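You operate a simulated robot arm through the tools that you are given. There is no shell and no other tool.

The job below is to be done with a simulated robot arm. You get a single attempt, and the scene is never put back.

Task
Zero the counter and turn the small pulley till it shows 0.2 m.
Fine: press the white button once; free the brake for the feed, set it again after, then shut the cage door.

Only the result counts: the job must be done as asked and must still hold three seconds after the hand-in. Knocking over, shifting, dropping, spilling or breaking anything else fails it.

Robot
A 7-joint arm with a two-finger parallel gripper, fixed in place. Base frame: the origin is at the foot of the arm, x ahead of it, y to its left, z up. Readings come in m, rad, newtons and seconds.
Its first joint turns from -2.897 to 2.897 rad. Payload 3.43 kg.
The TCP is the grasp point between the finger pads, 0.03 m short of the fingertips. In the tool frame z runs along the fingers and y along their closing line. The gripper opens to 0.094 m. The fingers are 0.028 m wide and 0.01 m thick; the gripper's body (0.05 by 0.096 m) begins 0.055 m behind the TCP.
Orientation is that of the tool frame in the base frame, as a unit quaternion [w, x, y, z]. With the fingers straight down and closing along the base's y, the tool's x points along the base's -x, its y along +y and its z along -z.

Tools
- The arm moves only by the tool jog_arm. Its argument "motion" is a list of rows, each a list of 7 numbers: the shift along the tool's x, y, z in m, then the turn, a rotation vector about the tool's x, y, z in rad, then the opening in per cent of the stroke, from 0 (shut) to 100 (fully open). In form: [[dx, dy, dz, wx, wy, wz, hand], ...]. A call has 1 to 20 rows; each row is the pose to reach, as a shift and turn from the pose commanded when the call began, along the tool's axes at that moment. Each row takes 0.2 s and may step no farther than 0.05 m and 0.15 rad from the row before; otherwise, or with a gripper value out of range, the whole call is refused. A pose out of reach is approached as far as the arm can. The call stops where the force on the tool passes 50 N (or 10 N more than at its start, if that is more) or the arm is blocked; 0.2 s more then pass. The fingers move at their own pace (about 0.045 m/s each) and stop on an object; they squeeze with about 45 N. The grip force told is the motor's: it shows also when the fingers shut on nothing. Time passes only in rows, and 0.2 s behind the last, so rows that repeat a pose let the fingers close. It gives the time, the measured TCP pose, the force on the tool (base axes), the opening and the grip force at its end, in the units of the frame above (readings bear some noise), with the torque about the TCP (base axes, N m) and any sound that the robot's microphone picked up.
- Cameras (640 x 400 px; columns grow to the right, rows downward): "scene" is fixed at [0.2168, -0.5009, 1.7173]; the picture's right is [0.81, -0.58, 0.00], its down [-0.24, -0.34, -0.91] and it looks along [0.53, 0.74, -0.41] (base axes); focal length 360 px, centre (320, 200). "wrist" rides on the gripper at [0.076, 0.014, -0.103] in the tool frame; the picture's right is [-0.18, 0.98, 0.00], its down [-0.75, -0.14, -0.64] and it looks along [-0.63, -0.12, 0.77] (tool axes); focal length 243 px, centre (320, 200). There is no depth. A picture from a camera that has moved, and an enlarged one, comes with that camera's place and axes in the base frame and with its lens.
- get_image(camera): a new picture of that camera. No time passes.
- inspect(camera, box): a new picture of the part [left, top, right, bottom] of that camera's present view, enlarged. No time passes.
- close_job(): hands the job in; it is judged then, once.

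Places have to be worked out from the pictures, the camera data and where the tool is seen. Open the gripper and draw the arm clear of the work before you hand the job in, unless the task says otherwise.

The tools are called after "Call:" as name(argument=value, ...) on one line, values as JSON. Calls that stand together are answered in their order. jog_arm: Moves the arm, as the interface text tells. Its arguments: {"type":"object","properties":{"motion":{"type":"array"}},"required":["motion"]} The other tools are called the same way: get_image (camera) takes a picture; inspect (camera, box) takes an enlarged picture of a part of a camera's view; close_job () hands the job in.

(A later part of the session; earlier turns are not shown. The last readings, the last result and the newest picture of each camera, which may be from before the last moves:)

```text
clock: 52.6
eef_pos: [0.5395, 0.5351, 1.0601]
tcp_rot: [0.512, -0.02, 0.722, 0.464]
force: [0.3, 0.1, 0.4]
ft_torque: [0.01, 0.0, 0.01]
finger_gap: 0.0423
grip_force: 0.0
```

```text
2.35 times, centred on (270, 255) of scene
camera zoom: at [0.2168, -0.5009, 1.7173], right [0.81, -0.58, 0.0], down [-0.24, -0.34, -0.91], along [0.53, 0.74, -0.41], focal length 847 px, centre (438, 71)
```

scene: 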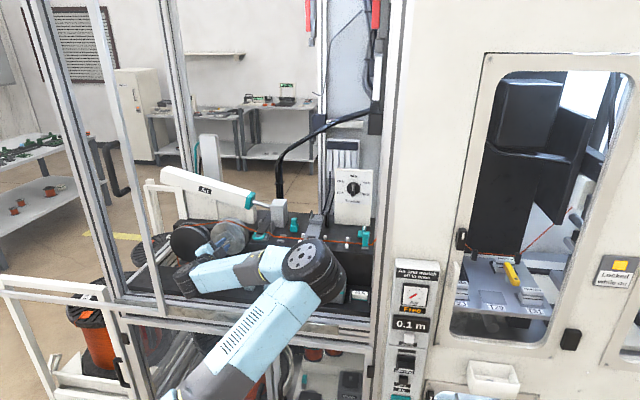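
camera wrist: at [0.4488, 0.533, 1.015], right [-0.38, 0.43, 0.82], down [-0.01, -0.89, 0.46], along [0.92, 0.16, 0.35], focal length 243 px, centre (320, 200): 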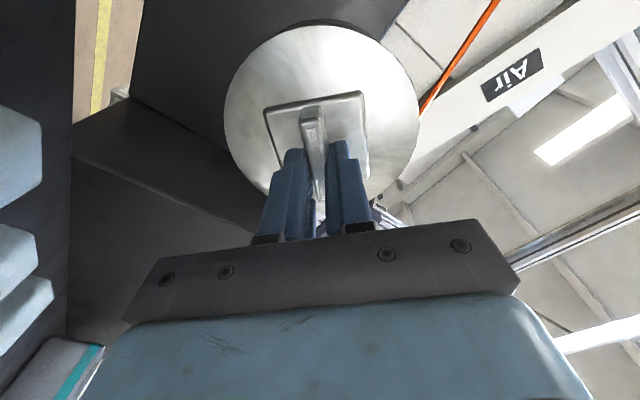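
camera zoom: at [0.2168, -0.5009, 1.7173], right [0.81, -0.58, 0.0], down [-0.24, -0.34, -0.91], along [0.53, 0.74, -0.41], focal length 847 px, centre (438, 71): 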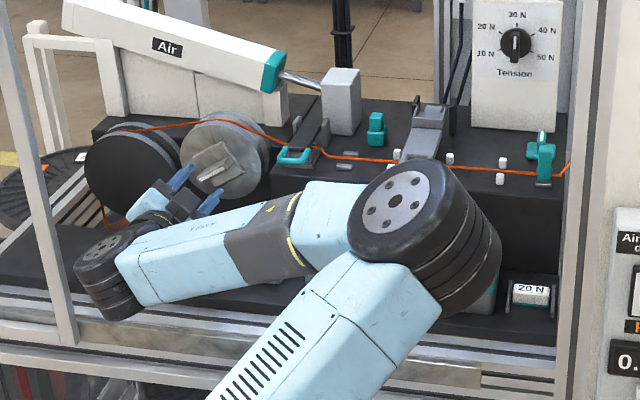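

The elbow stayed still, so the wrist joint was at its + limit and is free the other way. I roll back the rest of half a turn here, clear of the fin, so I can regrip with a full half-turn of clockwise travel available.

Call:
jog_arm(motion=[[0, 0, 0, 0, 0, -0.142, 45], [0, 0, 0, 0, 0, -0.284, 45], [0, 0, 0, 0, 0, -0.426, 45], [0, 0, 0, 0, 0, -0.568, 45], [0, 0, 0, 0, 0, -0.71, 45], [0, 0, 0, 0, 0, -0.852, 45], [0, 0, 0, 0, 0, -0.994, 45], [0, 0, 0, 0, 0, -1.136, 45], [0, 0, 0, 0, 0, -1.278, 45], [0, 0, 0, 0, 0, -1.42, 45]])

Call:
get_image(camera="wrist")

Call:
inspect(camera="scene", box=[140, 170, 400, 340])

```text
clock: 54.8
eef_pos: [0.5401, 0.5355, 1.0596]
tcp_rot: [0.691, -0.486, 0.535, 0.02]
force: [-0.3, 0.6, -1.0]
ft_torque: [0.07, -0.01, 0.01]
finger_gap: 0.0424
grip_force: 0.1
```

```text
taken
camera wrist: at [0.4909, 0.4341, 0.9973], right [-0.61, 0.61, -0.5], down [-0.71, -0.15, 0.69], along [0.35, 0.78, 0.52], focal length 243 px, centre (320, 200)
```

wrist: 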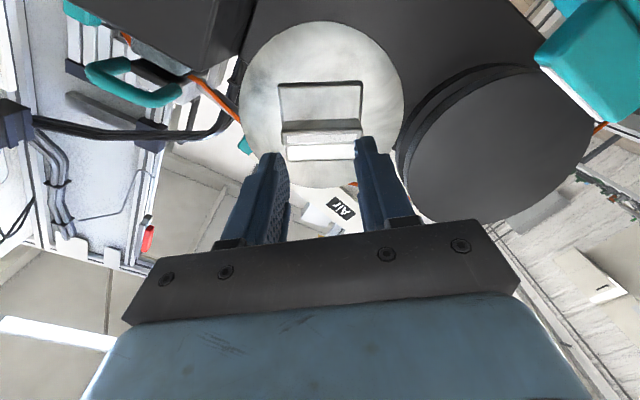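

```text
2.35 times, centred on (270, 255) of scene
camera zoom: at [0.2168, -0.5009, 1.7173], right [0.81, -0.58, 0.0], down [-0.24, -0.34, -0.91], along [0.53, 0.74, -0.41], focal length 847 px, centre (438, 71)
```

zoom: 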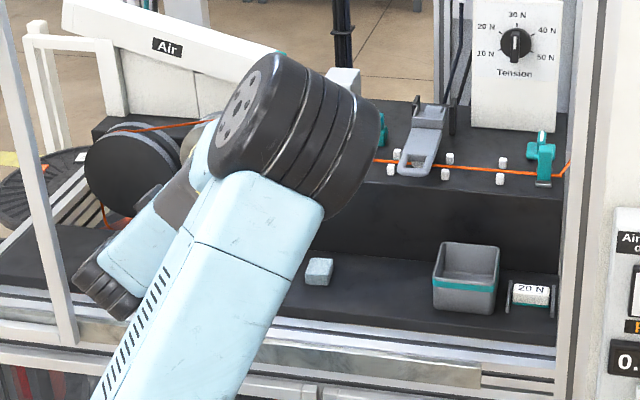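

No limit was flagged, and the elbow has risen back to a safer place. I roll the rest.

Call:
jog_arm(motion=[[0, 0, 0, 0, 0, -0.142, 45], [0, 0, 0, 0, 0, -0.284, 45], [0, 0, 0, 0, 0, -0.426, 45], [0, 0, 0, 0, 0, -0.568, 45], [0, 0, 0, 0, 0, -0.71, 45], [0, 0, 0, 0, 0, -0.852, 45], [0, 0, 0, 0, 0, -0.994, 45], [0, 0, 0, 0, 0, -1.136, 45], [0, 0, 0, 0, 0, -1.278, 45], [0, 0, 0, 0, 0, -1.42, 45]])

Call:
get_image(camera="wrist")

Call:
inspect(camera="scene", box=[140, 170, 400, 340])

```text
clock: 57.0
eef_pos: [0.5403, 0.5338, 1.0594]
tcp_rot: [-0.537, 0.716, -0.09, 0.436]
force: [0.5, -0.5, 0.3]
ft_torque: [0.03, 0.0, -0.01]
finger_gap: 0.0423
grip_force: 0.2
```

```text
taken
camera wrist: at [0.5169, 0.4129, 1.0929], right [0.22, -0.29, -0.93], down [-0.97, 0.06, -0.25], along [0.13, 0.95, -0.27], focal length 243 px, centre (320, 200)
```

wrist: 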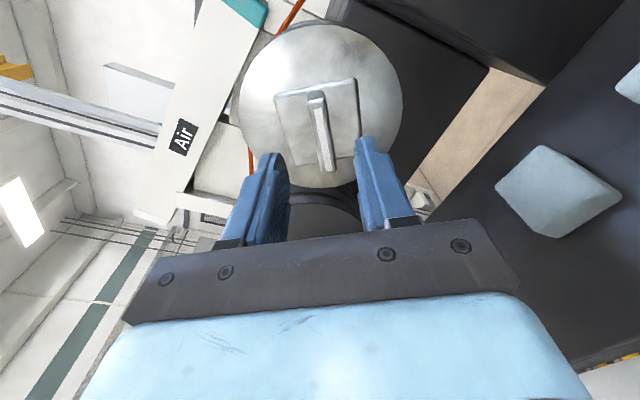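

```text
2.35 times, centred on (270, 255) of scene
camera zoom: at [0.2168, -0.5009, 1.7173], right [0.81, -0.58, 0.0], down [-0.24, -0.34, -0.91], along [0.53, 0.74, -0.41], focal length 847 px, centre (438, 71)
```

zoom: 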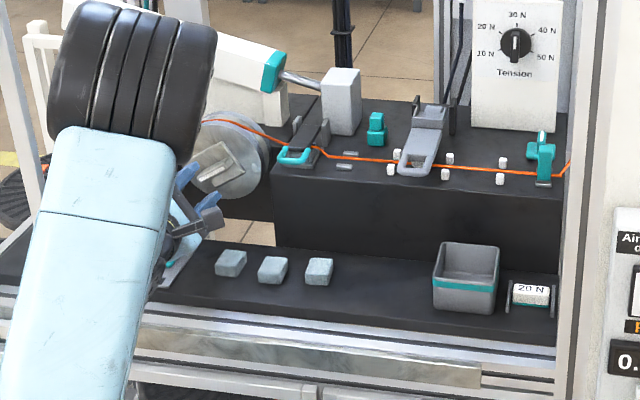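

The wrist is now a half-turn back, the elbow is up and left, and the fin lines up with the fingers. I zoom in to centre before regripping.

Call:
inspect(camera="wrist", box=[200, 10, 440, 230])

```text
1.82 times, centred on (320, 120) of wrist
camera zoom: at [0.5169, 0.4129, 1.0929], right [0.22, -0.29, -0.93], down [-0.97, 0.06, -0.25], along [0.13, 0.95, -0.27], focal length 441 px, centre (320, 346)
```

zoom: 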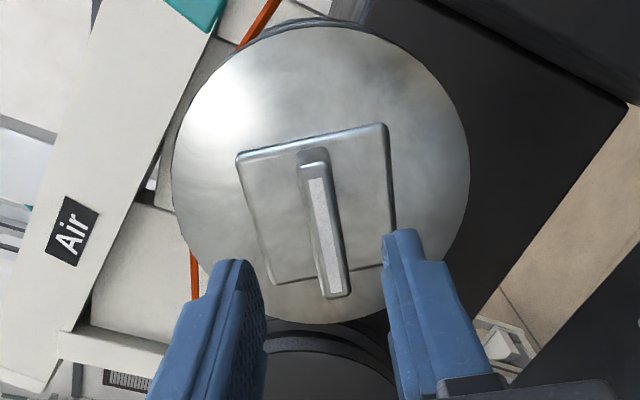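

The fin mid-point measures u≈0.006, z≈1.0555, with the fin 59° from vertical. I square the tool to the axis, advance 4 cm and close.

Call:
jog_arm(motion=[[-0.0013, 0.0023, 0.0, 0.0466, 0.0037, 0.01, 45], [-0.0013, 0.0023, 0.015, 0.0466, 0.0037, 0.01, 45], [-0.0013, 0.0023, 0.03, 0.0466, 0.0037, 0.01, 45], [-0.0013, 0.0023, 0.0397, 0.0466, 0.0037, 0.01, 45]])

Call:
inspect(camera="wrist", box=[200, 10, 440, 230])

```text
clock: 58.0
eef_pos: [0.5677, 0.5636, 1.0617]
tcp_rot: [-0.554, 0.703, -0.086, 0.437]
force: [0.1, 0.2, -0.1]
ft_torque: [0.0, -0.01, -0.01]
finger_gap: 0.0424
grip_force: 0.1
out of reach, approached as far as the arm can: row 4
```

```text
1.82 times, centred on (320, 120) of wrist
camera zoom: at [0.5464, 0.4393, 1.0884], right [0.25, -0.25, -0.94], down [-0.96, 0.06, -0.27], along [0.12, 0.97, -0.23], focal length 441 px, centre (320, 346)
```

zoom: 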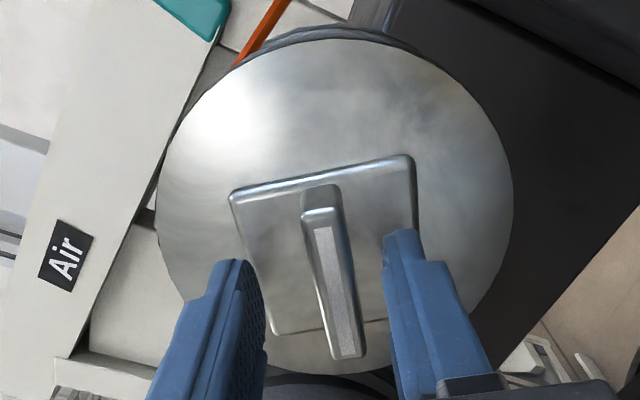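

The arm stopped about 6 mm too high because a level tool is just at its wrist limit here. I allow a slight 3.5° tail-up tilt, which earlier was reachable, and move down to the axis height.

Call:
jog_arm(motion=[[-0.0006, 0.0035, -0.0014, -0.0256, -0.0155, 0, 45], [-0.0013, 0.007, -0.0014, -0.0513, -0.0311, 0, 45], [-0.0013, 0.007, -0.0014, -0.0513, -0.0311, 0, 45]])

Call:
inspect(camera="wrist", box=[200, 10, 440, 230])

```text
clock: 58.8
eef_pos: [0.5689, 0.5607, 1.0533]
tcp_rot: [-0.539, 0.723, -0.086, 0.423]
force: [-0.5, 0.2, 0.8]
ft_torque: [-0.01, 0.0, 0.0]
finger_gap: 0.0425
grip_force: 0.1
```

```text
1.82 times, centred on (320, 120) of wrist
camera zoom: at [0.5485, 0.4375, 1.087], right [0.21, -0.29, -0.93], down [-0.97, 0.04, -0.23], along [0.11, 0.96, -0.27], focal length 441 px, centre (320, 346)
```

zoom: 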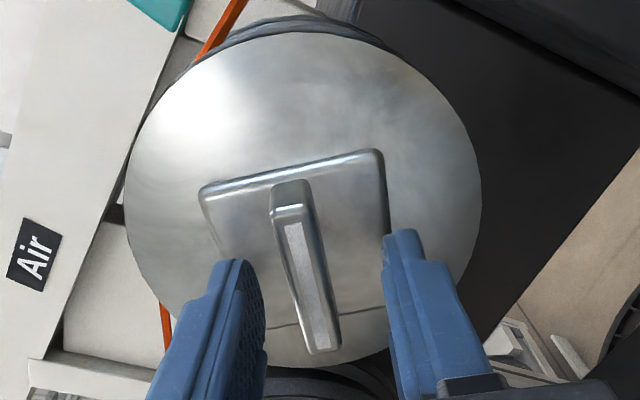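

The position is now reachable, and the fin sits about 3–4 mm toward the tool's -y side. I shift by 3 mm and close on it.

Call:
jog_arm(motion=[[0, -0.003, 0.0015, 0, 0, 0, 45], [0, -0.003, 0.0015, 0, 0, 0, 30], [0, -0.003, 0.0015, 0, 0, 0, 15], [0, -0.003, 0.0015, 0, 0, 0, 0], [0, -0.003, 0.0015, 0, 0, 0, 0], [0, -0.003, 0.0015, 0, 0, 0, 0]])

Call:
inspect(camera="wrist", box=[200, 10, 440, 230])

Call:
inspect(camera="scene", box=[360, 250, 480, 400])

```text
clock: 60.2
eef_pos: [0.5678, 0.5621, 1.0558]
tcp_rot: [-0.54, 0.722, -0.086, 0.423]
force: [0.5, 4.8, 7.8]
ft_torque: [0.36, -0.44, 0.75]
finger_gap: 0.0137
grip_force: 44.8
```

```text
1.82 times, centred on (320, 120) of wrist
camera zoom: at [0.5482, 0.4399, 1.0895], right [0.21, -0.29, -0.93], down [-0.97, 0.04, -0.23], along [0.11, 0.96, -0.27], focal length 441 px, centre (320, 346)
```

zoom: 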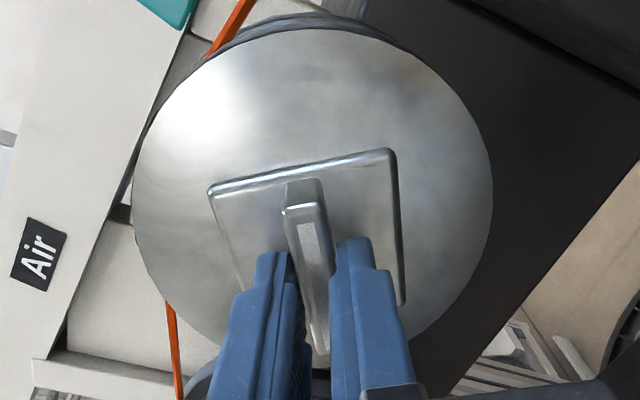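

```text
2.67 times, centred on (420, 325) of scene
camera zoom: at [0.2168, -0.5009, 1.7173], right [0.81, -0.58, 0.0], down [-0.24, -0.34, -0.91], along [0.53, 0.74, -0.41], focal length 960 px, centre (53, -133)
```

zoom: 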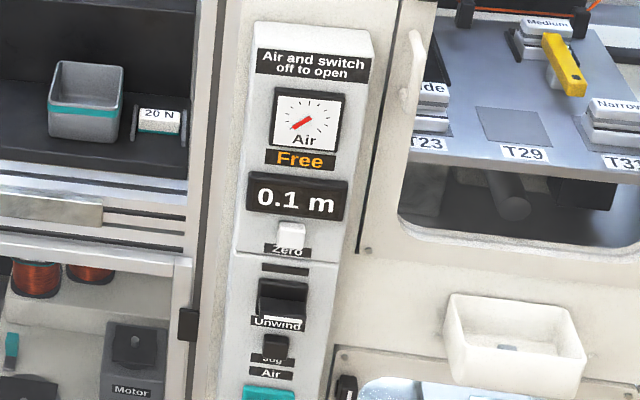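

The regrip is clean with under 10 N side load. I turn on clockwise about the pulley axis by 0.5 rad in small steps.

Call:
jog_arm(motion=[[0, 0, 0, 0.0026, -0.0038, 0.08, 0], [0, 0, 0, 0.0053, -0.0077, 0.16, 0], [0, 0, 0, 0.0079, -0.0115, 0.24, 0], [0, 0, 0, 0.0106, -0.0154, 0.32, 0], [0, 0, 0, 0.0132, -0.0192, 0.4, 0], [0, 0, 0, 0.0165, -0.024, 0.5, 0]])

Call:
get_image(camera="scene")

```text
clock: 61.6
eef_pos: [0.5685, 0.5624, 1.0574]
tcp_rot: [-0.635, 0.679, -0.253, 0.268]
force: [-5.1, 2.1, 14.3]
ft_torque: [0.72, -0.78, -0.3]
finger_gap: 0.0134
grip_force: 44.6
```

```text
taken
```

scene: 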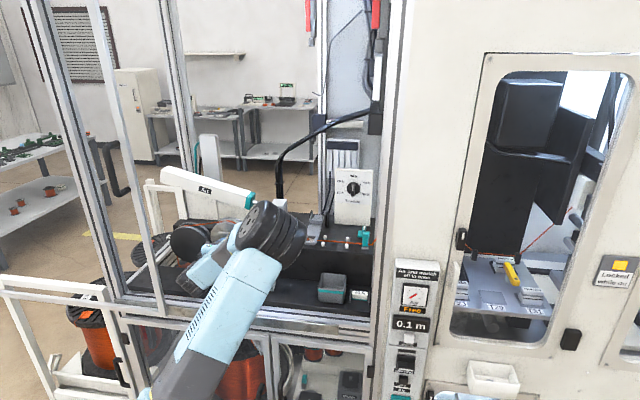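

The turn now totals about 1.53 rad and the display still reads 0.1 m, with light forces. The elbow is drifting right again, so I go on in small steps with a 2 mm upward correction.

Call:
jog_arm(motion=[[0, -0.0015, 0, 0.0019, -0.0029, 0.06, 0], [0, -0.0015, 0, 0.0038, -0.0058, 0.12, 0], [0, -0.0015, 0, 0.0057, -0.0087, 0.18, 0], [0, -0.0015, 0, 0.0075, -0.0117, 0.24, 0], [0, -0.0015, 0, 0.0094, -0.0146, 0.3, 0]])

Call:
get_image(camera="scene")

```text
clock: 62.2
eef_pos: [0.5695, 0.5598, 1.0558]
tcp_rot: [-0.644, 0.671, -0.292, 0.221]
force: [4.6, 18.8, -15.0]
ft_torque: [0.18, -0.25, -0.06]
finger_gap: 0.0139
grip_force: 45.2
out of reach, approached as far as the arm can: row 2, 3
stopped in row 3: the force on the tool passed its limit at 59 N (the readings are from after the stop); the commanded pose is now the measured one
```

```text
taken
```

scene: 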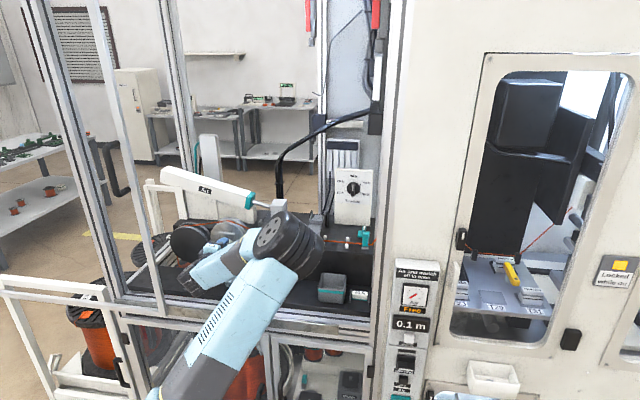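

The display still reads 0.1 m at about 1.65 rad, and this level posture is too close to the wrist limit to turn further cleanly. I release the fin and back off, and will finish by pushing the fin with closed tips from the roomier pitched-down posture.

Call:
jog_arm(motion=[[0, 0, 0, 0, 0, 0, 25], [0, 0, 0, 0, 0, 0, 45], [0, 0, 0, 0, 0, 0, 45], [0, 0, -0.015, 0, 0, 0, 45], [0, 0, -0.03, 0, 0, 0, 45], [0, 0, -0.04, 0, 0, 0, 45]])

Call:
get_image(camera="wrist")

Call:
inspect(camera="scene", box=[140, 170, 400, 340])

```text
clock: 63.6
eef_pos: [0.5423, 0.529, 1.0623]
tcp_rot: [-0.645, 0.67, -0.292, 0.222]
force: [0.1, 0.4, 0.5]
ft_torque: [0.02, 0.0, 0.01]
finger_gap: 0.0424
grip_force: 0.0
```

```text
taken
camera wrist: at [0.5277, 0.4025, 1.0489], right [-0.24, 0.13, -0.96], down [-0.97, 0.04, 0.24], along [0.07, 0.99, 0.12], focal length 243 px, centre (320, 200)
```

wrist: 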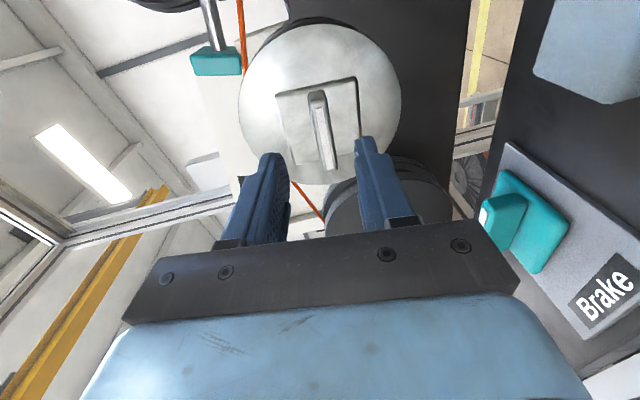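

```text
2.35 times, centred on (270, 255) of scene
camera zoom: at [0.2168, -0.5009, 1.7173], right [0.81, -0.58, 0.0], down [-0.24, -0.34, -0.91], along [0.53, 0.74, -0.41], focal length 847 px, centre (438, 71)
```

zoom: 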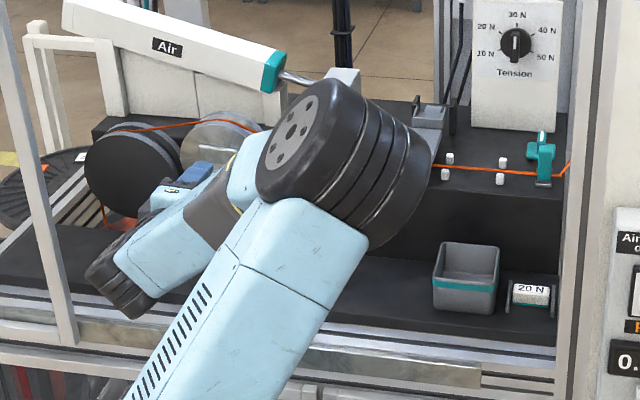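

The fin holds at horizontal. I pitch the tool tail-up by 35° while rising 8 cm, to get back to the natural posture.

Call:
jog_arm(motion=[[-0.0013, -0.0159, -0.0011, -0.1215, 0.0094, 0.0052, 20], [-0.0025, -0.0318, -0.0022, -0.243, 0.0188, 0.0105, 0], [-0.0038, -0.0477, -0.0033, -0.3645, 0.0282, 0.0157, 0], [-0.0051, -0.0636, -0.0044, -0.486, 0.0376, 0.021, 0], [-0.0063, -0.0795, -0.0055, -0.6076, 0.047, 0.0262, 0]])

Call:
get_image(camera="scene")

Call:
get_image(camera="wrist")

```text
clock: 64.8
eef_pos: [0.5433, 0.528, 1.141]
tcp_rot: [-0.411, 0.824, -0.367, 0.132]
force: [1.1, 0.0, 0.2]
ft_torque: [0.0, -0.01, 0.02]
finger_gap: 0.0001
grip_force: 32.9
```

```text
taken
```

scene: 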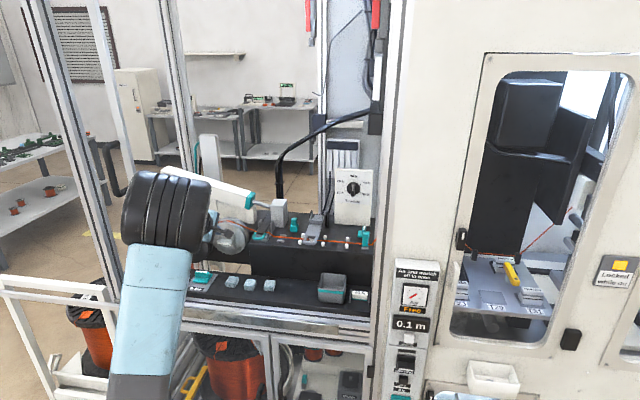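

```text
taken
camera wrist: at [0.5355, 0.4091, 1.1881], right [-0.62, -0.25, -0.75], down [-0.79, 0.22, 0.58], along [0.02, 0.94, -0.33], focal length 243 px, centre (320, 200)
```

wrist: 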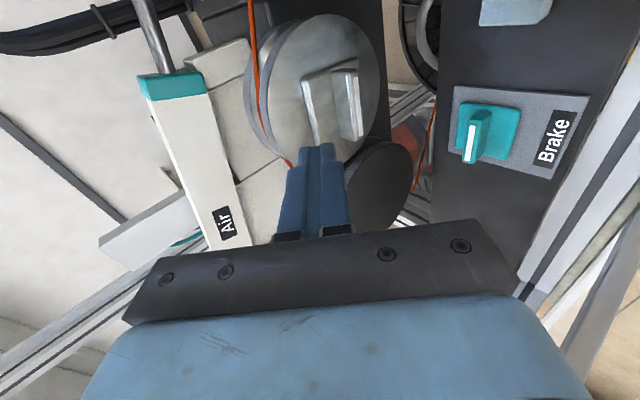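

The natural posture is back, with the tool pitched 39° down and the fin still horizontal. I bring the closed tips just above the fin's right end, ready to push down.

Call:
jog_arm(motion=[[0.0287, 0.0087, 0.0332, 0, 0, 0, 0], [0.0288, 0.003, 0.046, 0, 0, 0, 0], [0.0289, -0.0028, 0.0586, 0, 0, 0, 0], [0.03, 0.0073, 0.0668, 0, 0, 0, 0]])

Call:
get_image(camera="wrist")

Call:
inspect(camera="wrist", box=[220, 20, 420, 170])

Call:
inspect(camera="scene", box=[160, 180, 320, 300])

```text
clock: 65.8
eef_pos: [0.5948, 0.5437, 1.0921]
tcp_rot: [-0.412, 0.823, -0.368, 0.133]
force: [0.5, -0.6, 0.8]
ft_torque: [0.0, 0.01, -0.01]
finger_gap: 0.0001
grip_force: 33.1
```

```text
taken
camera wrist: at [0.5864, 0.424, 1.1378], right [-0.62, -0.25, -0.75], down [-0.79, 0.22, 0.58], along [0.02, 0.94, -0.33], focal length 243 px, centre (320, 200)
```

wrist: 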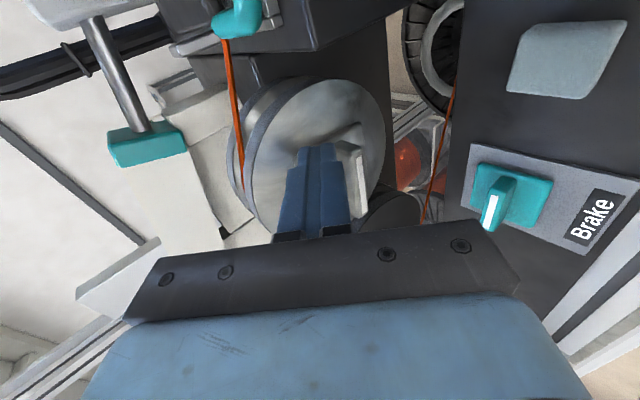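

```text
2.67 times, centred on (320, 95) of wrist
camera zoom: at [0.5864, 0.424, 1.1378], right [-0.62, -0.25, -0.75], down [-0.79, 0.22, 0.58], along [0.02, 0.94, -0.33], focal length 647 px, centre (320, 480)
```

zoom: 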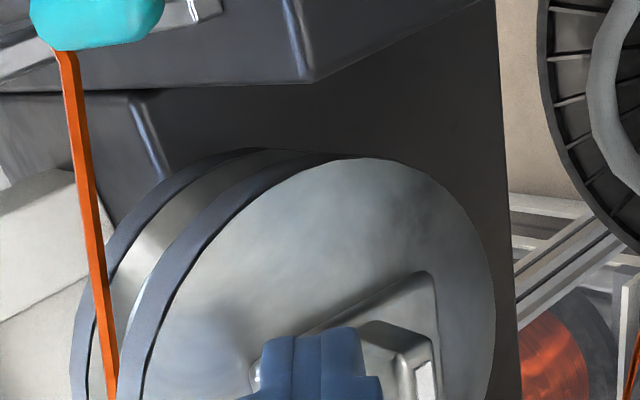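

```text
3.33 times, centred on (240, 240) of scene
camera zoom: at [0.2168, -0.5009, 1.7173], right [0.81, -0.58, 0.0], down [-0.24, -0.34, -0.91], along [0.53, 0.74, -0.41], focal length 1200 px, centre (587, 67)
```

zoom: 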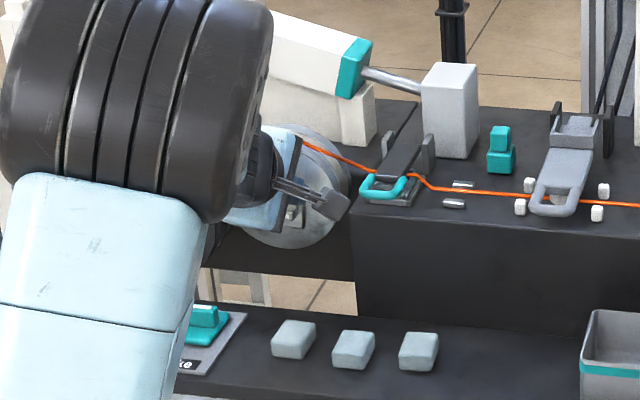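

The tips sit just above the fin's right end, with the edge about 5 mm over it. I push straight down 14 mm in small steps and check the counter.

Call:
jog_arm(motion=[[0.0003, 0.0031, 0.0025, 0, 0, 0, 0], [0.0006, 0.0054, 0.0044, 0, 0, 0, 0], [0.0008, 0.0077, 0.0063, 0, 0, 0, 0], [0.001, 0.0093, 0.0075, 0, 0, 0, 0], [0.0012, 0.0108, 0.0088, 0, 0, 0, 0]])

Call:
inspect(camera="wrist", box=[220, 60, 420, 210])

Call:
inspect(camera="scene", box=[360, 250, 480, 400])

```text
clock: 67.0
eef_pos: [0.5945, 0.5439, 1.0779]
tcp_rot: [-0.411, 0.823, -0.368, 0.132]
force: [4.6, -0.9, 1.7]
ft_torque: [0.02, -0.11, -0.09]
finger_gap: 0.0001
grip_force: 33.1
```

```text
2.67 times, centred on (320, 135) of wrist
camera zoom: at [0.5862, 0.4243, 1.1235], right [-0.62, -0.25, -0.75], down [-0.79, 0.22, 0.58], along [0.02, 0.94, -0.33], focal length 647 px, centre (320, 373)
```

zoom: 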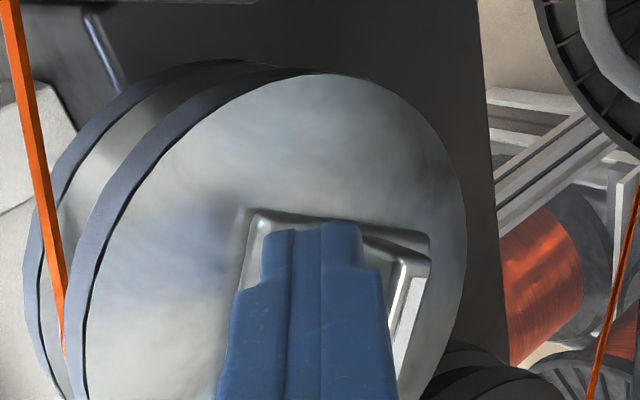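

```text
2.67 times, centred on (420, 325) of scene
camera zoom: at [0.2168, -0.5009, 1.7173], right [0.81, -0.58, 0.0], down [-0.24, -0.34, -0.91], along [0.53, 0.74, -0.41], focal length 960 px, centre (53, -133)
```

zoom: 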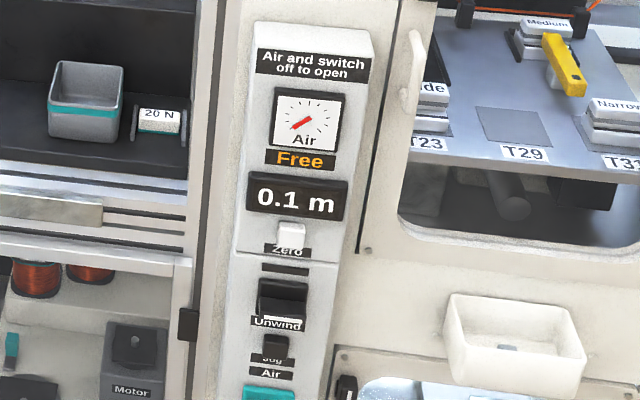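

The fin turned down to about 30° below horizontal (about 2.1 rad total) with only 5 N, and the display still reads 0.1 m. I push a little further down and left.

Call:
jog_arm(motion=[[-0.0008, 0.0016, 0.0013, 0, 0, 0, 0], [-0.0017, 0.0028, 0.0023, 0, 0, 0, 0]])

Call:
inspect(camera="wrist", box=[220, 60, 420, 210])

Call:
inspect(camera="scene", box=[380, 300, 440, 340])

```text
clock: 67.7
eef_pos: [0.5937, 0.5445, 1.0742]
tcp_rot: [-0.411, 0.823, -0.368, 0.132]
force: [6.0, -2.1, 1.0]
ft_torque: [-0.04, -0.16, -0.14]
finger_gap: 0.0002
grip_force: 33.0
```

```text
2.67 times, centred on (320, 135) of wrist
camera zoom: at [0.585, 0.4251, 1.1205], right [-0.62, -0.25, -0.75], down [-0.79, 0.22, 0.58], along [0.02, 0.94, -0.34], focal length 647 px, centre (320, 373)
```

zoom: 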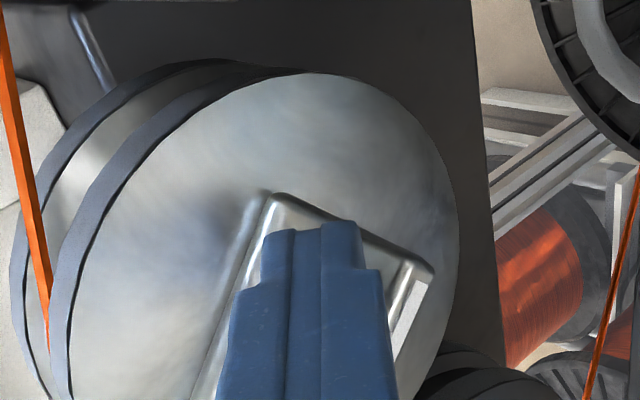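

```text
10.00 times, centred on (410, 320) of scene
camera zoom: at [0.2168, -0.5009, 1.7173], right [0.81, -0.58, 0.0], down [-0.24, -0.34, -0.91], along [0.53, 0.74, -0.41], focal length 3599 px, centre (-580, -1000)
```

zoom: 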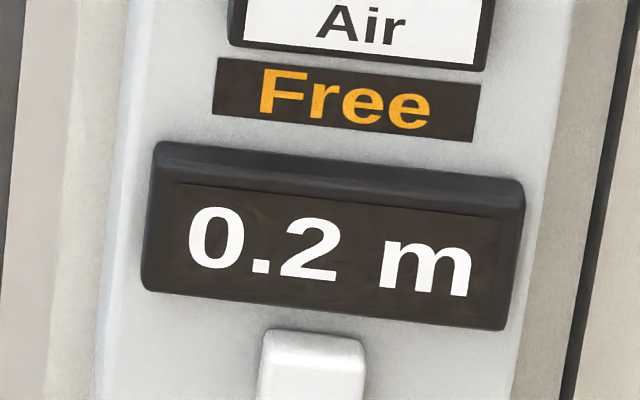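

The display has just gone to 0.2 m at about 2.4 rad. That puts the flip at 0.15 m and gives roughly 0.064–0.07 m per rad, so 0.20 m lies near 3.0 rad. I lower the finger beside the fin's lower end and nudge it left to bring the fin near 172°.

Call:
jog_arm(motion=[[0.0004, 0.0036, 0.0029, 0, 0, 0, 0], [0.0008, 0.0072, 0.0058, 0, 0, 0, 0], [0.0012, 0.0108, 0.0087, 0, 0, 0, 0], [0.0016, 0.0143, 0.0116, 0, 0, 0, 0], [-0.0004, 0.0145, 0.0117, 0, 0, 0, 0]])

Call:
inspect(camera="wrist", box=[220, 60, 420, 210])

Call:
inspect(camera="scene", box=[380, 300, 440, 340])

Call:
inspect(camera="scene", box=[160, 180, 320, 300])

```text
clock: 68.8
eef_pos: [0.5901, 0.5478, 1.0556]
tcp_rot: [-0.411, 0.823, -0.369, 0.132]
force: [1.3, -1.7, -1.4]
ft_torque: [-0.07, -0.01, -0.03]
finger_gap: 0.0001
grip_force: 32.9
```

```text
2.67 times, centred on (320, 135) of wrist
camera zoom: at [0.5835, 0.4274, 1.1011], right [-0.62, -0.25, -0.75], down [-0.79, 0.22, 0.58], along [0.02, 0.94, -0.33], focal length 647 px, centre (320, 373)
```

zoom: 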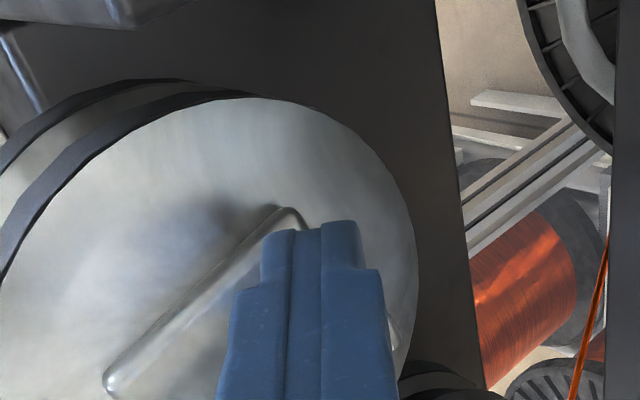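

```text
10.00 times, centred on (410, 320) of scene
camera zoom: at [0.2168, -0.5009, 1.7173], right [0.81, -0.58, 0.0], down [-0.24, -0.34, -0.91], along [0.53, 0.74, -0.41], focal length 3599 px, centre (-580, -1000)
```

zoom: 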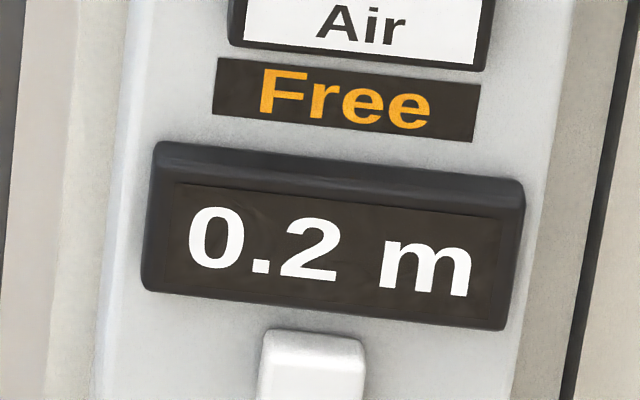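

```text
3.33 times, centred on (240, 240) of scene
camera zoom: at [0.2168, -0.5009, 1.7173], right [0.81, -0.58, 0.0], down [-0.24, -0.34, -0.91], along [0.53, 0.74, -0.41], focal length 1200 px, centre (587, 67)
```

zoom: 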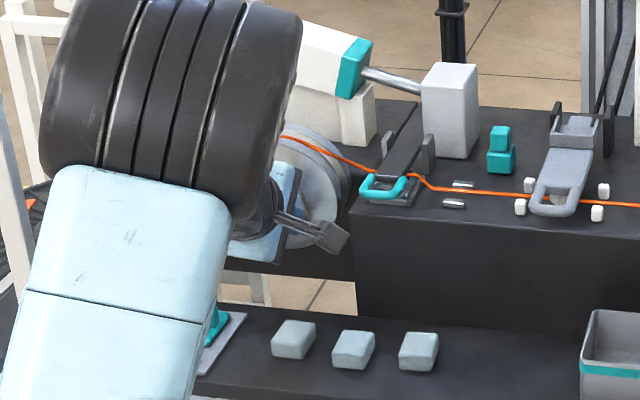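

The display holds 0.2 m and the plate edge shows the fin about 11° short of a half turn (about 2.94 rad). I nudge 1.5 mm more to sit mid-range, then move the finger right and back out.

Call:
jog_arm(motion=[[-0.0008, 0, 0, 0, 0, 0, 0], [-0.0015, 0.0001, 0.0001, 0, 0, 0, 0], [0.008, -0.0006, -0.0003, 0, 0, 0, 0], [0.0084, 0.0183, -0.0236, 0, 0, 0, 0], [0.0061, 0.0076, -0.058, 0, 0, 0, 0]])

Call:
get_image(camera="wrist")

Call:
inspect(camera="wrist", box=[220, 20, 420, 170])

Call:
get_image(camera="scene")

```text
clock: 70.0
eef_pos: [0.5594, 0.5061, 1.0852]
tcp_rot: [-0.412, 0.823, -0.369, 0.133]
force: [0.4, 1.4, -1.1]
ft_torque: [0.0, 0.02, 0.02]
finger_gap: 0.0002
grip_force: 32.6
```

```text
taken
camera wrist: at [0.5515, 0.3872, 1.1319], right [-0.62, -0.25, -0.75], down [-0.79, 0.22, 0.58], along [0.02, 0.94, -0.33], focal length 243 px, centre (320, 200)
```

wrist: 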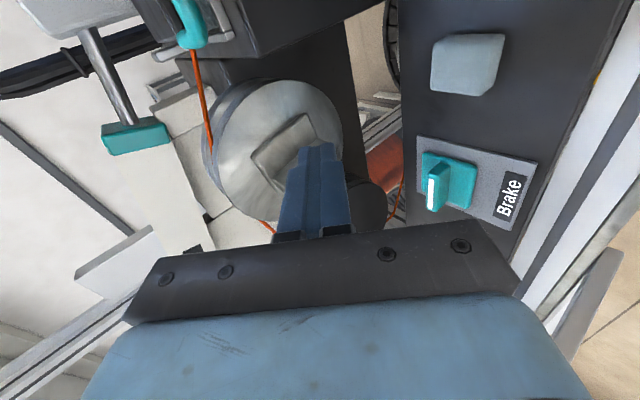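

```text
2.67 times, centred on (320, 95) of wrist
camera zoom: at [0.5515, 0.3872, 1.1319], right [-0.62, -0.25, -0.75], down [-0.79, 0.22, 0.58], along [0.02, 0.94, -0.33], focal length 647 px, centre (320, 480)
```

zoom: 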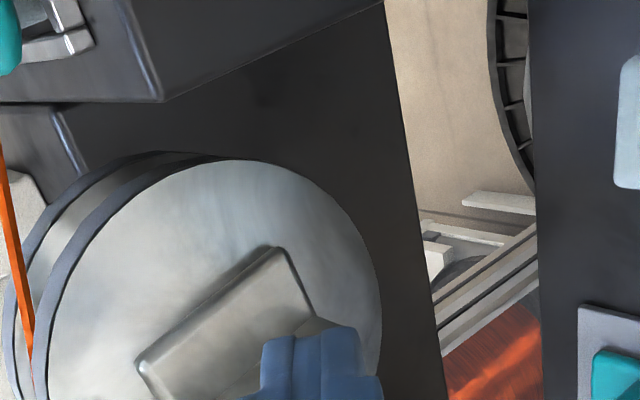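

```text
taken
```

scene: 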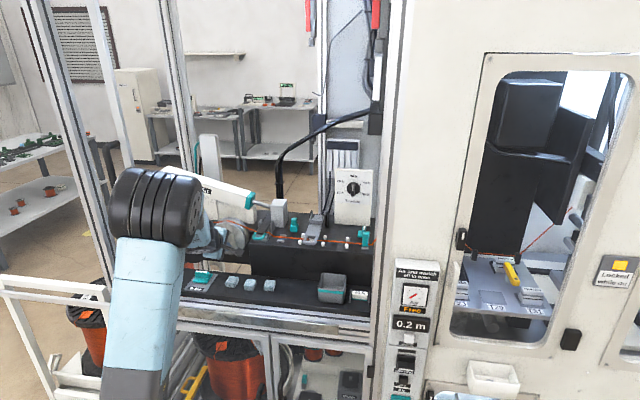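

The fin now sits at about 170° (2.97 rad) and the display holds 0.2 m with the hand clear. Next I set the brake again: I go to the front of the brake fin's right end, to push it back to its original direction.

Call:
jog_arm(motion=[[-0.0227, 0.0276, 0.004, 0, 0, 0, 0], [-0.0454, 0.0553, 0.0079, 0, 0, 0, 0], [-0.0681, 0.0829, 0.0119, 0, 0, 0, 0]])

Call:
get_image(camera="wrist")

Call:
inspect(camera="wrist", box=[260, 60, 460, 210])

Call:
get_image(camera="scene")

```text
clock: 70.8
eef_pos: [0.4767, 0.531, 1.0169]
tcp_rot: [-0.412, 0.823, -0.368, 0.133]
force: [-0.6, -0.1, -0.3]
ft_torque: [0.02, 0.0, 0.01]
finger_gap: 0.0
grip_force: 33.1
```

```text
taken
camera wrist: at [0.4702, 0.4103, 1.0649], right [-0.62, -0.25, -0.75], down [-0.79, 0.22, 0.58], along [0.02, 0.94, -0.33], focal length 243 px, centre (320, 200)
```

wrist: 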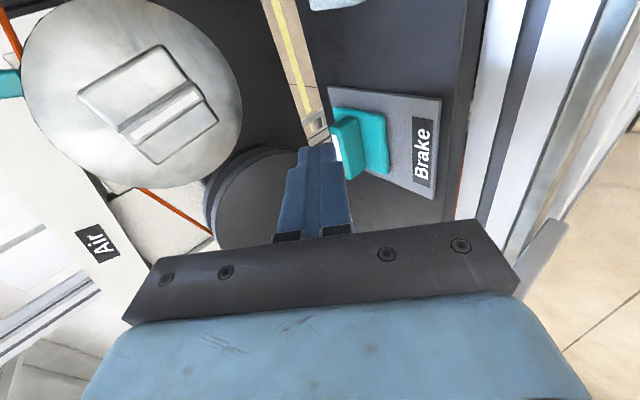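

```text
2.67 times, centred on (360, 135) of wrist
camera zoom: at [0.4702, 0.4103, 1.0649], right [-0.62, -0.25, -0.75], down [-0.79, 0.22, 0.58], along [0.02, 0.94, -0.33], focal length 647 px, centre (213, 373)
```

zoom: 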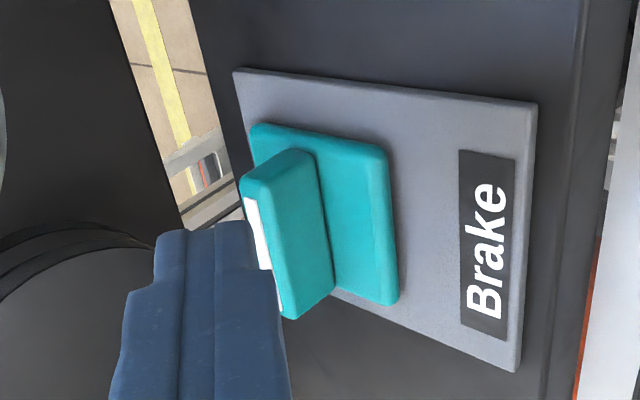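

```text
taken
```

scene: 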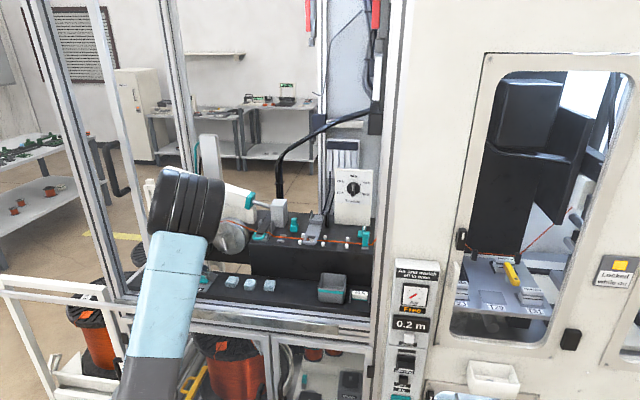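

The brake fin lies across as left, and the tips are in front of its right end. I lower to the fin's height.

Call:
jog_arm(motion=[[0.0033, 0.0172, 0.014, 0, 0, 0, 0], [0.0052, 0.0344, 0.0279, 0, 0, 0, 0]])

Call:
inspect(camera="wrist", box=[220, 20, 420, 170])

```text
clock: 71.5
eef_pos: [0.4772, 0.5295, 0.9726]
tcp_rot: [-0.412, 0.823, -0.368, 0.133]
force: [-0.6, -0.8, 0.1]
ft_torque: [-0.02, -0.03, 0.02]
finger_gap: 0.0
grip_force: 32.8
```

```text
2.67 times, centred on (320, 95) of wrist
camera zoom: at [0.4699, 0.41, 1.0207], right [-0.62, -0.25, -0.75], down [-0.79, 0.22, 0.58], along [0.02, 0.94, -0.33], focal length 647 px, centre (320, 480)
```

zoom: 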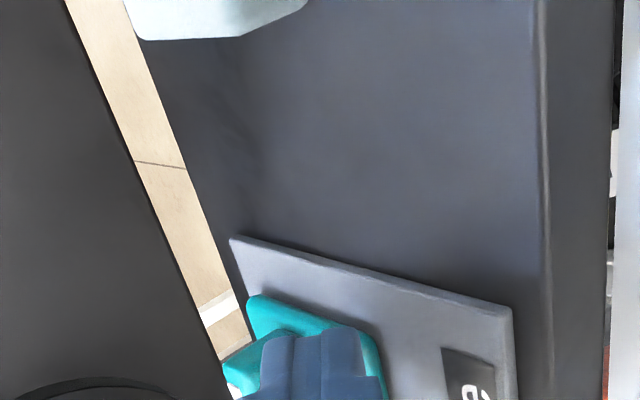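

The tips are at fin height just in front of its right end. I push forward (+n) about 3 cm to swing that end back.

Call:
jog_arm(motion=[[-0.0001, -0.0075, 0.0093, 0, 0, 0, 0], [-0.0002, -0.0119, 0.0148, 0, 0, 0, 0], [-0.0003, -0.0151, 0.0187, 0, 0, 0, 0], [-0.0004, -0.0182, 0.0226, 0, 0, 0, 0]])

Call:
get_image(camera="wrist")

Call:
inspect(camera="wrist", box=[220, 60, 420, 210])

```text
clock: 72.5
eef_pos: [0.5001, 0.5486, 0.9744]
tcp_rot: [-0.411, 0.823, -0.369, 0.132]
force: [0.1, -1.1, 1.1]
ft_torque: [0.01, 0.0, 0.04]
finger_gap: 0.0
grip_force: 33.0
```

```text
taken
camera wrist: at [0.4929, 0.4298, 1.0203], right [-0.62, -0.25, -0.75], down [-0.79, 0.22, 0.58], along [0.02, 0.94, -0.33], focal length 243 px, centre (320, 200)
```

wrist: 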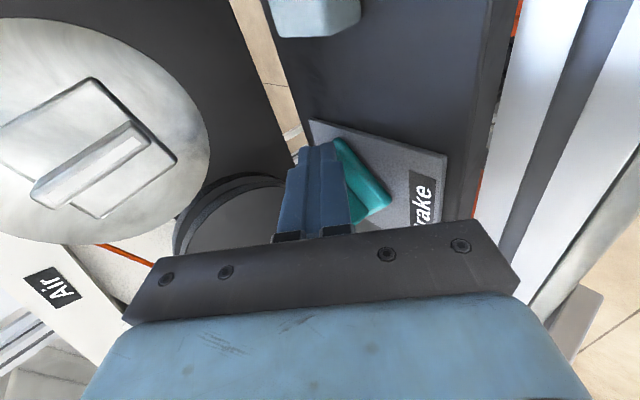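

```text
2.67 times, centred on (320, 135) of wrist
camera zoom: at [0.4929, 0.4298, 1.0203], right [-0.62, -0.25, -0.75], down [-0.79, 0.22, 0.58], along [0.02, 0.94, -0.33], focal length 647 px, centre (320, 373)
```

zoom: 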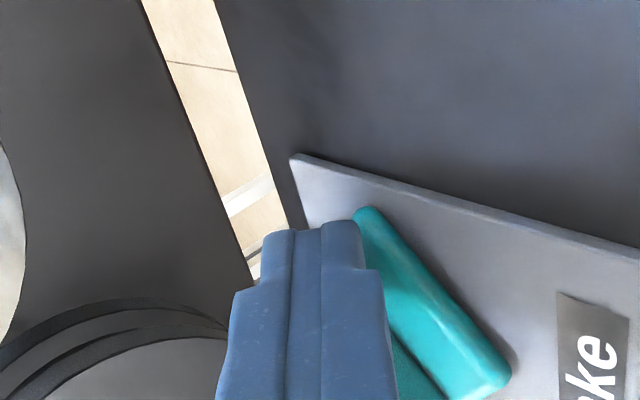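

The fin is about halfway back. I move the tips a little further in and then push left against the fin's right side to complete the turn to its original line.

Call:
jog_arm(motion=[[0.0, -0.0038, 0.0047, 0, 0, 0, 0], [-0.0001, -0.0075, 0.0093, 0, 0, 0, 0], [-0.0041, -0.0072, 0.0095, 0, 0, 0, 0], [-0.0081, -0.0069, 0.0096, 0, 0, 0, 0], [-0.0101, -0.0068, 0.0097, 0, 0, 0, 0], [-0.0116, -0.0067, 0.0098, 0, 0, 0, 0]])

Call:
get_image(camera="wrist")

Call:
inspect(camera="wrist", box=[220, 60, 420, 210])

```text
clock: 73.8
eef_pos: [0.5018, 0.5646, 0.9739]
tcp_rot: [-0.41, 0.823, -0.37, 0.133]
force: [9.0, -24.7, 1.5]
ft_torque: [-0.36, -0.1, 0.06]
finger_gap: 0.0002
grip_force: 33.1
```

```text
taken
camera wrist: at [0.4943, 0.444, 1.0215], right [-0.62, -0.25, -0.75], down [-0.79, 0.23, 0.58], along [0.02, 0.94, -0.34], focal length 243 px, centre (320, 200)
```

wrist: 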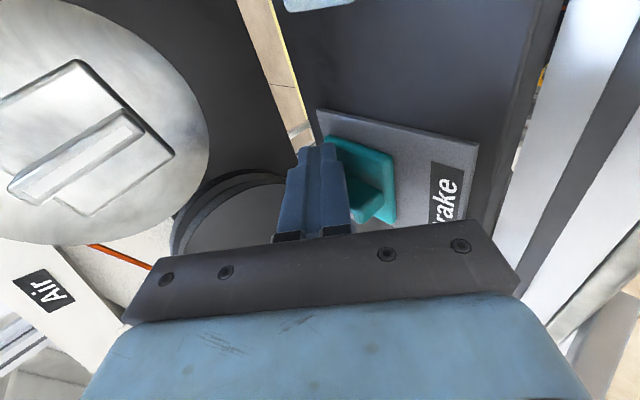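

```text
2.67 times, centred on (320, 135) of wrist
camera zoom: at [0.4943, 0.444, 1.0215], right [-0.62, -0.25, -0.75], down [-0.79, 0.23, 0.58], along [0.02, 0.94, -0.34], focal length 647 px, centre (320, 373)
```

zoom: 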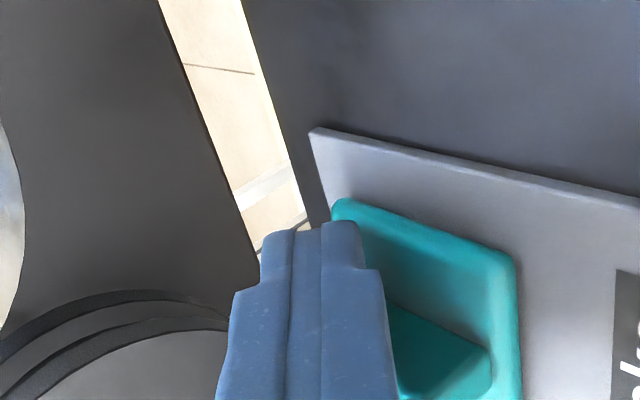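

The push met a firm 24 N stop and the teal pad is square with its plate again, so the brake is back at its original set position. I ease off to the right, then up and back, and check everything.

Call:
jog_arm(motion=[[0.012, -0.0009, -0.0005, 0, 0, 0, 0], [0.0104, -0.0077, -0.0279, 0, 0, 0, 0], [0.0088, -0.0146, -0.0552, 0, 0, 0, 0], [0.0072, -0.0214, -0.0826, 0, 0, 0, 0], [0.0056, -0.0282, -0.11, 0, 0, 0, 0]])

Call:
get_image(camera="wrist")

Call:
get_image(camera="scene")

Call:
inspect(camera="wrist", box=[200, 20, 440, 200])

```text
clock: 75.0
eef_pos: [0.4607, 0.5087, 1.0643]
tcp_rot: [-0.411, 0.823, -0.369, 0.132]
force: [0.4, 0.7, 0.6]
ft_torque: [-0.01, 0.03, 0.03]
finger_gap: 0.0
grip_force: 33.4
```

```text
taken
camera wrist: at [0.4533, 0.3893, 1.111], right [-0.62, -0.25, -0.75], down [-0.79, 0.22, 0.58], along [0.02, 0.94, -0.33], focal length 243 px, centre (320, 200)
```

wrist: 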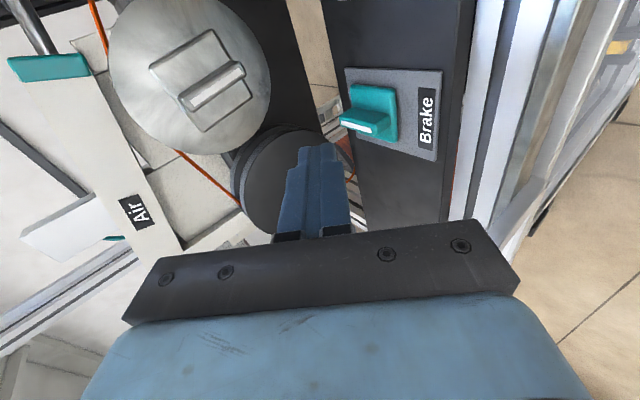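

```text
taken
```

scene: 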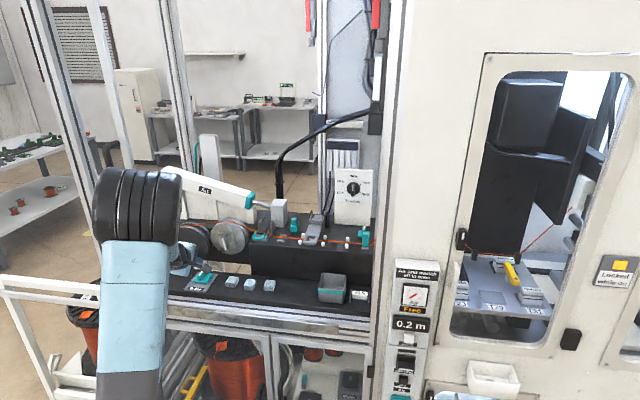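

```text
2.22 times, centred on (320, 110) of wrist
camera zoom: at [0.4533, 0.3893, 1.111], right [-0.62, -0.25, -0.75], down [-0.79, 0.22, 0.58], along [0.02, 0.94, -0.33], focal length 539 px, centre (320, 400)
```

zoom: 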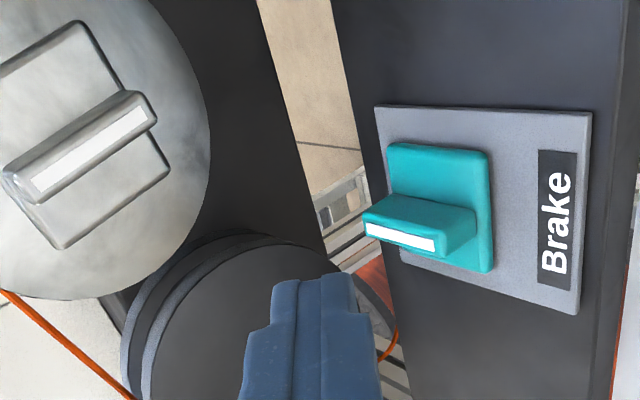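

The brake fin is back along its set direction and the counter still shows 0.2 m. Now for the door: I rise and swing the tool to vertical, staying right of the handle, so that I can see and reach it.

Call:
jog_arm(motion=[[-0.0031, -0.0202, -0.0384, -0.1267, 0.0093, 0.0055, 0], [-0.0063, -0.0404, -0.0769, -0.2534, 0.0186, 0.011, 0], [-0.0094, -0.0606, -0.1153, -0.3801, 0.0279, 0.0166, 0], [-0.0126, -0.0808, -0.1537, -0.5068, 0.0372, 0.0221, 0], [-0.0157, -0.101, -0.1921, -0.6335, 0.0465, 0.0276, 0], [-0.0189, -0.1212, -0.2306, -0.7602, 0.0558, 0.0331, 0], [-0.022, -0.1414, -0.269, -0.8869, 0.0651, 0.0386, 0]])

Call:
get_image(camera="wrist")

Call:
get_image(camera="scene")

```text
clock: 76.7
eef_pos: [0.3778, 0.4239, 1.3456]
tcp_rot: [-0.008, 0.908, -0.418, -0.02]
force: [-0.5, 0.8, 0.4]
ft_torque: [-0.01, 0.01, -0.01]
finger_gap: 0.0
grip_force: 33.0
```

```text
taken
camera wrist: at [0.4185, 0.3528, 1.4447], right [-0.87, -0.5, 0.01], down [-0.36, 0.64, 0.67], along [-0.34, 0.58, -0.74], focal length 243 px, centre (320, 200)
```

wrist: 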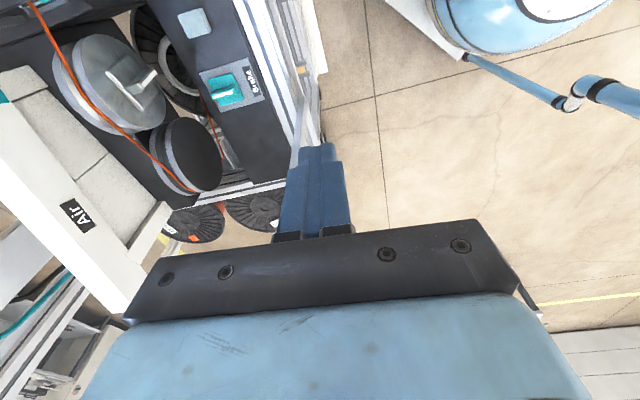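

```text
taken
```

scene: 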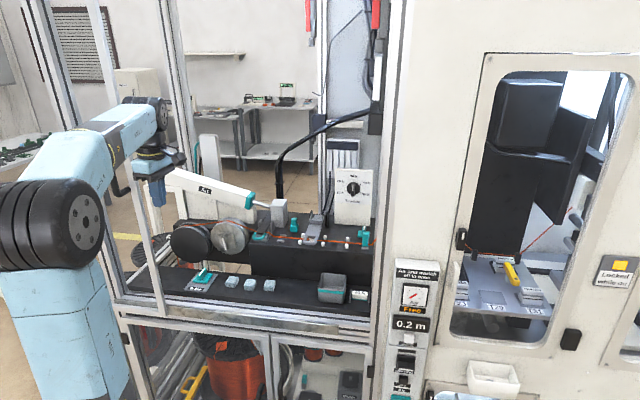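

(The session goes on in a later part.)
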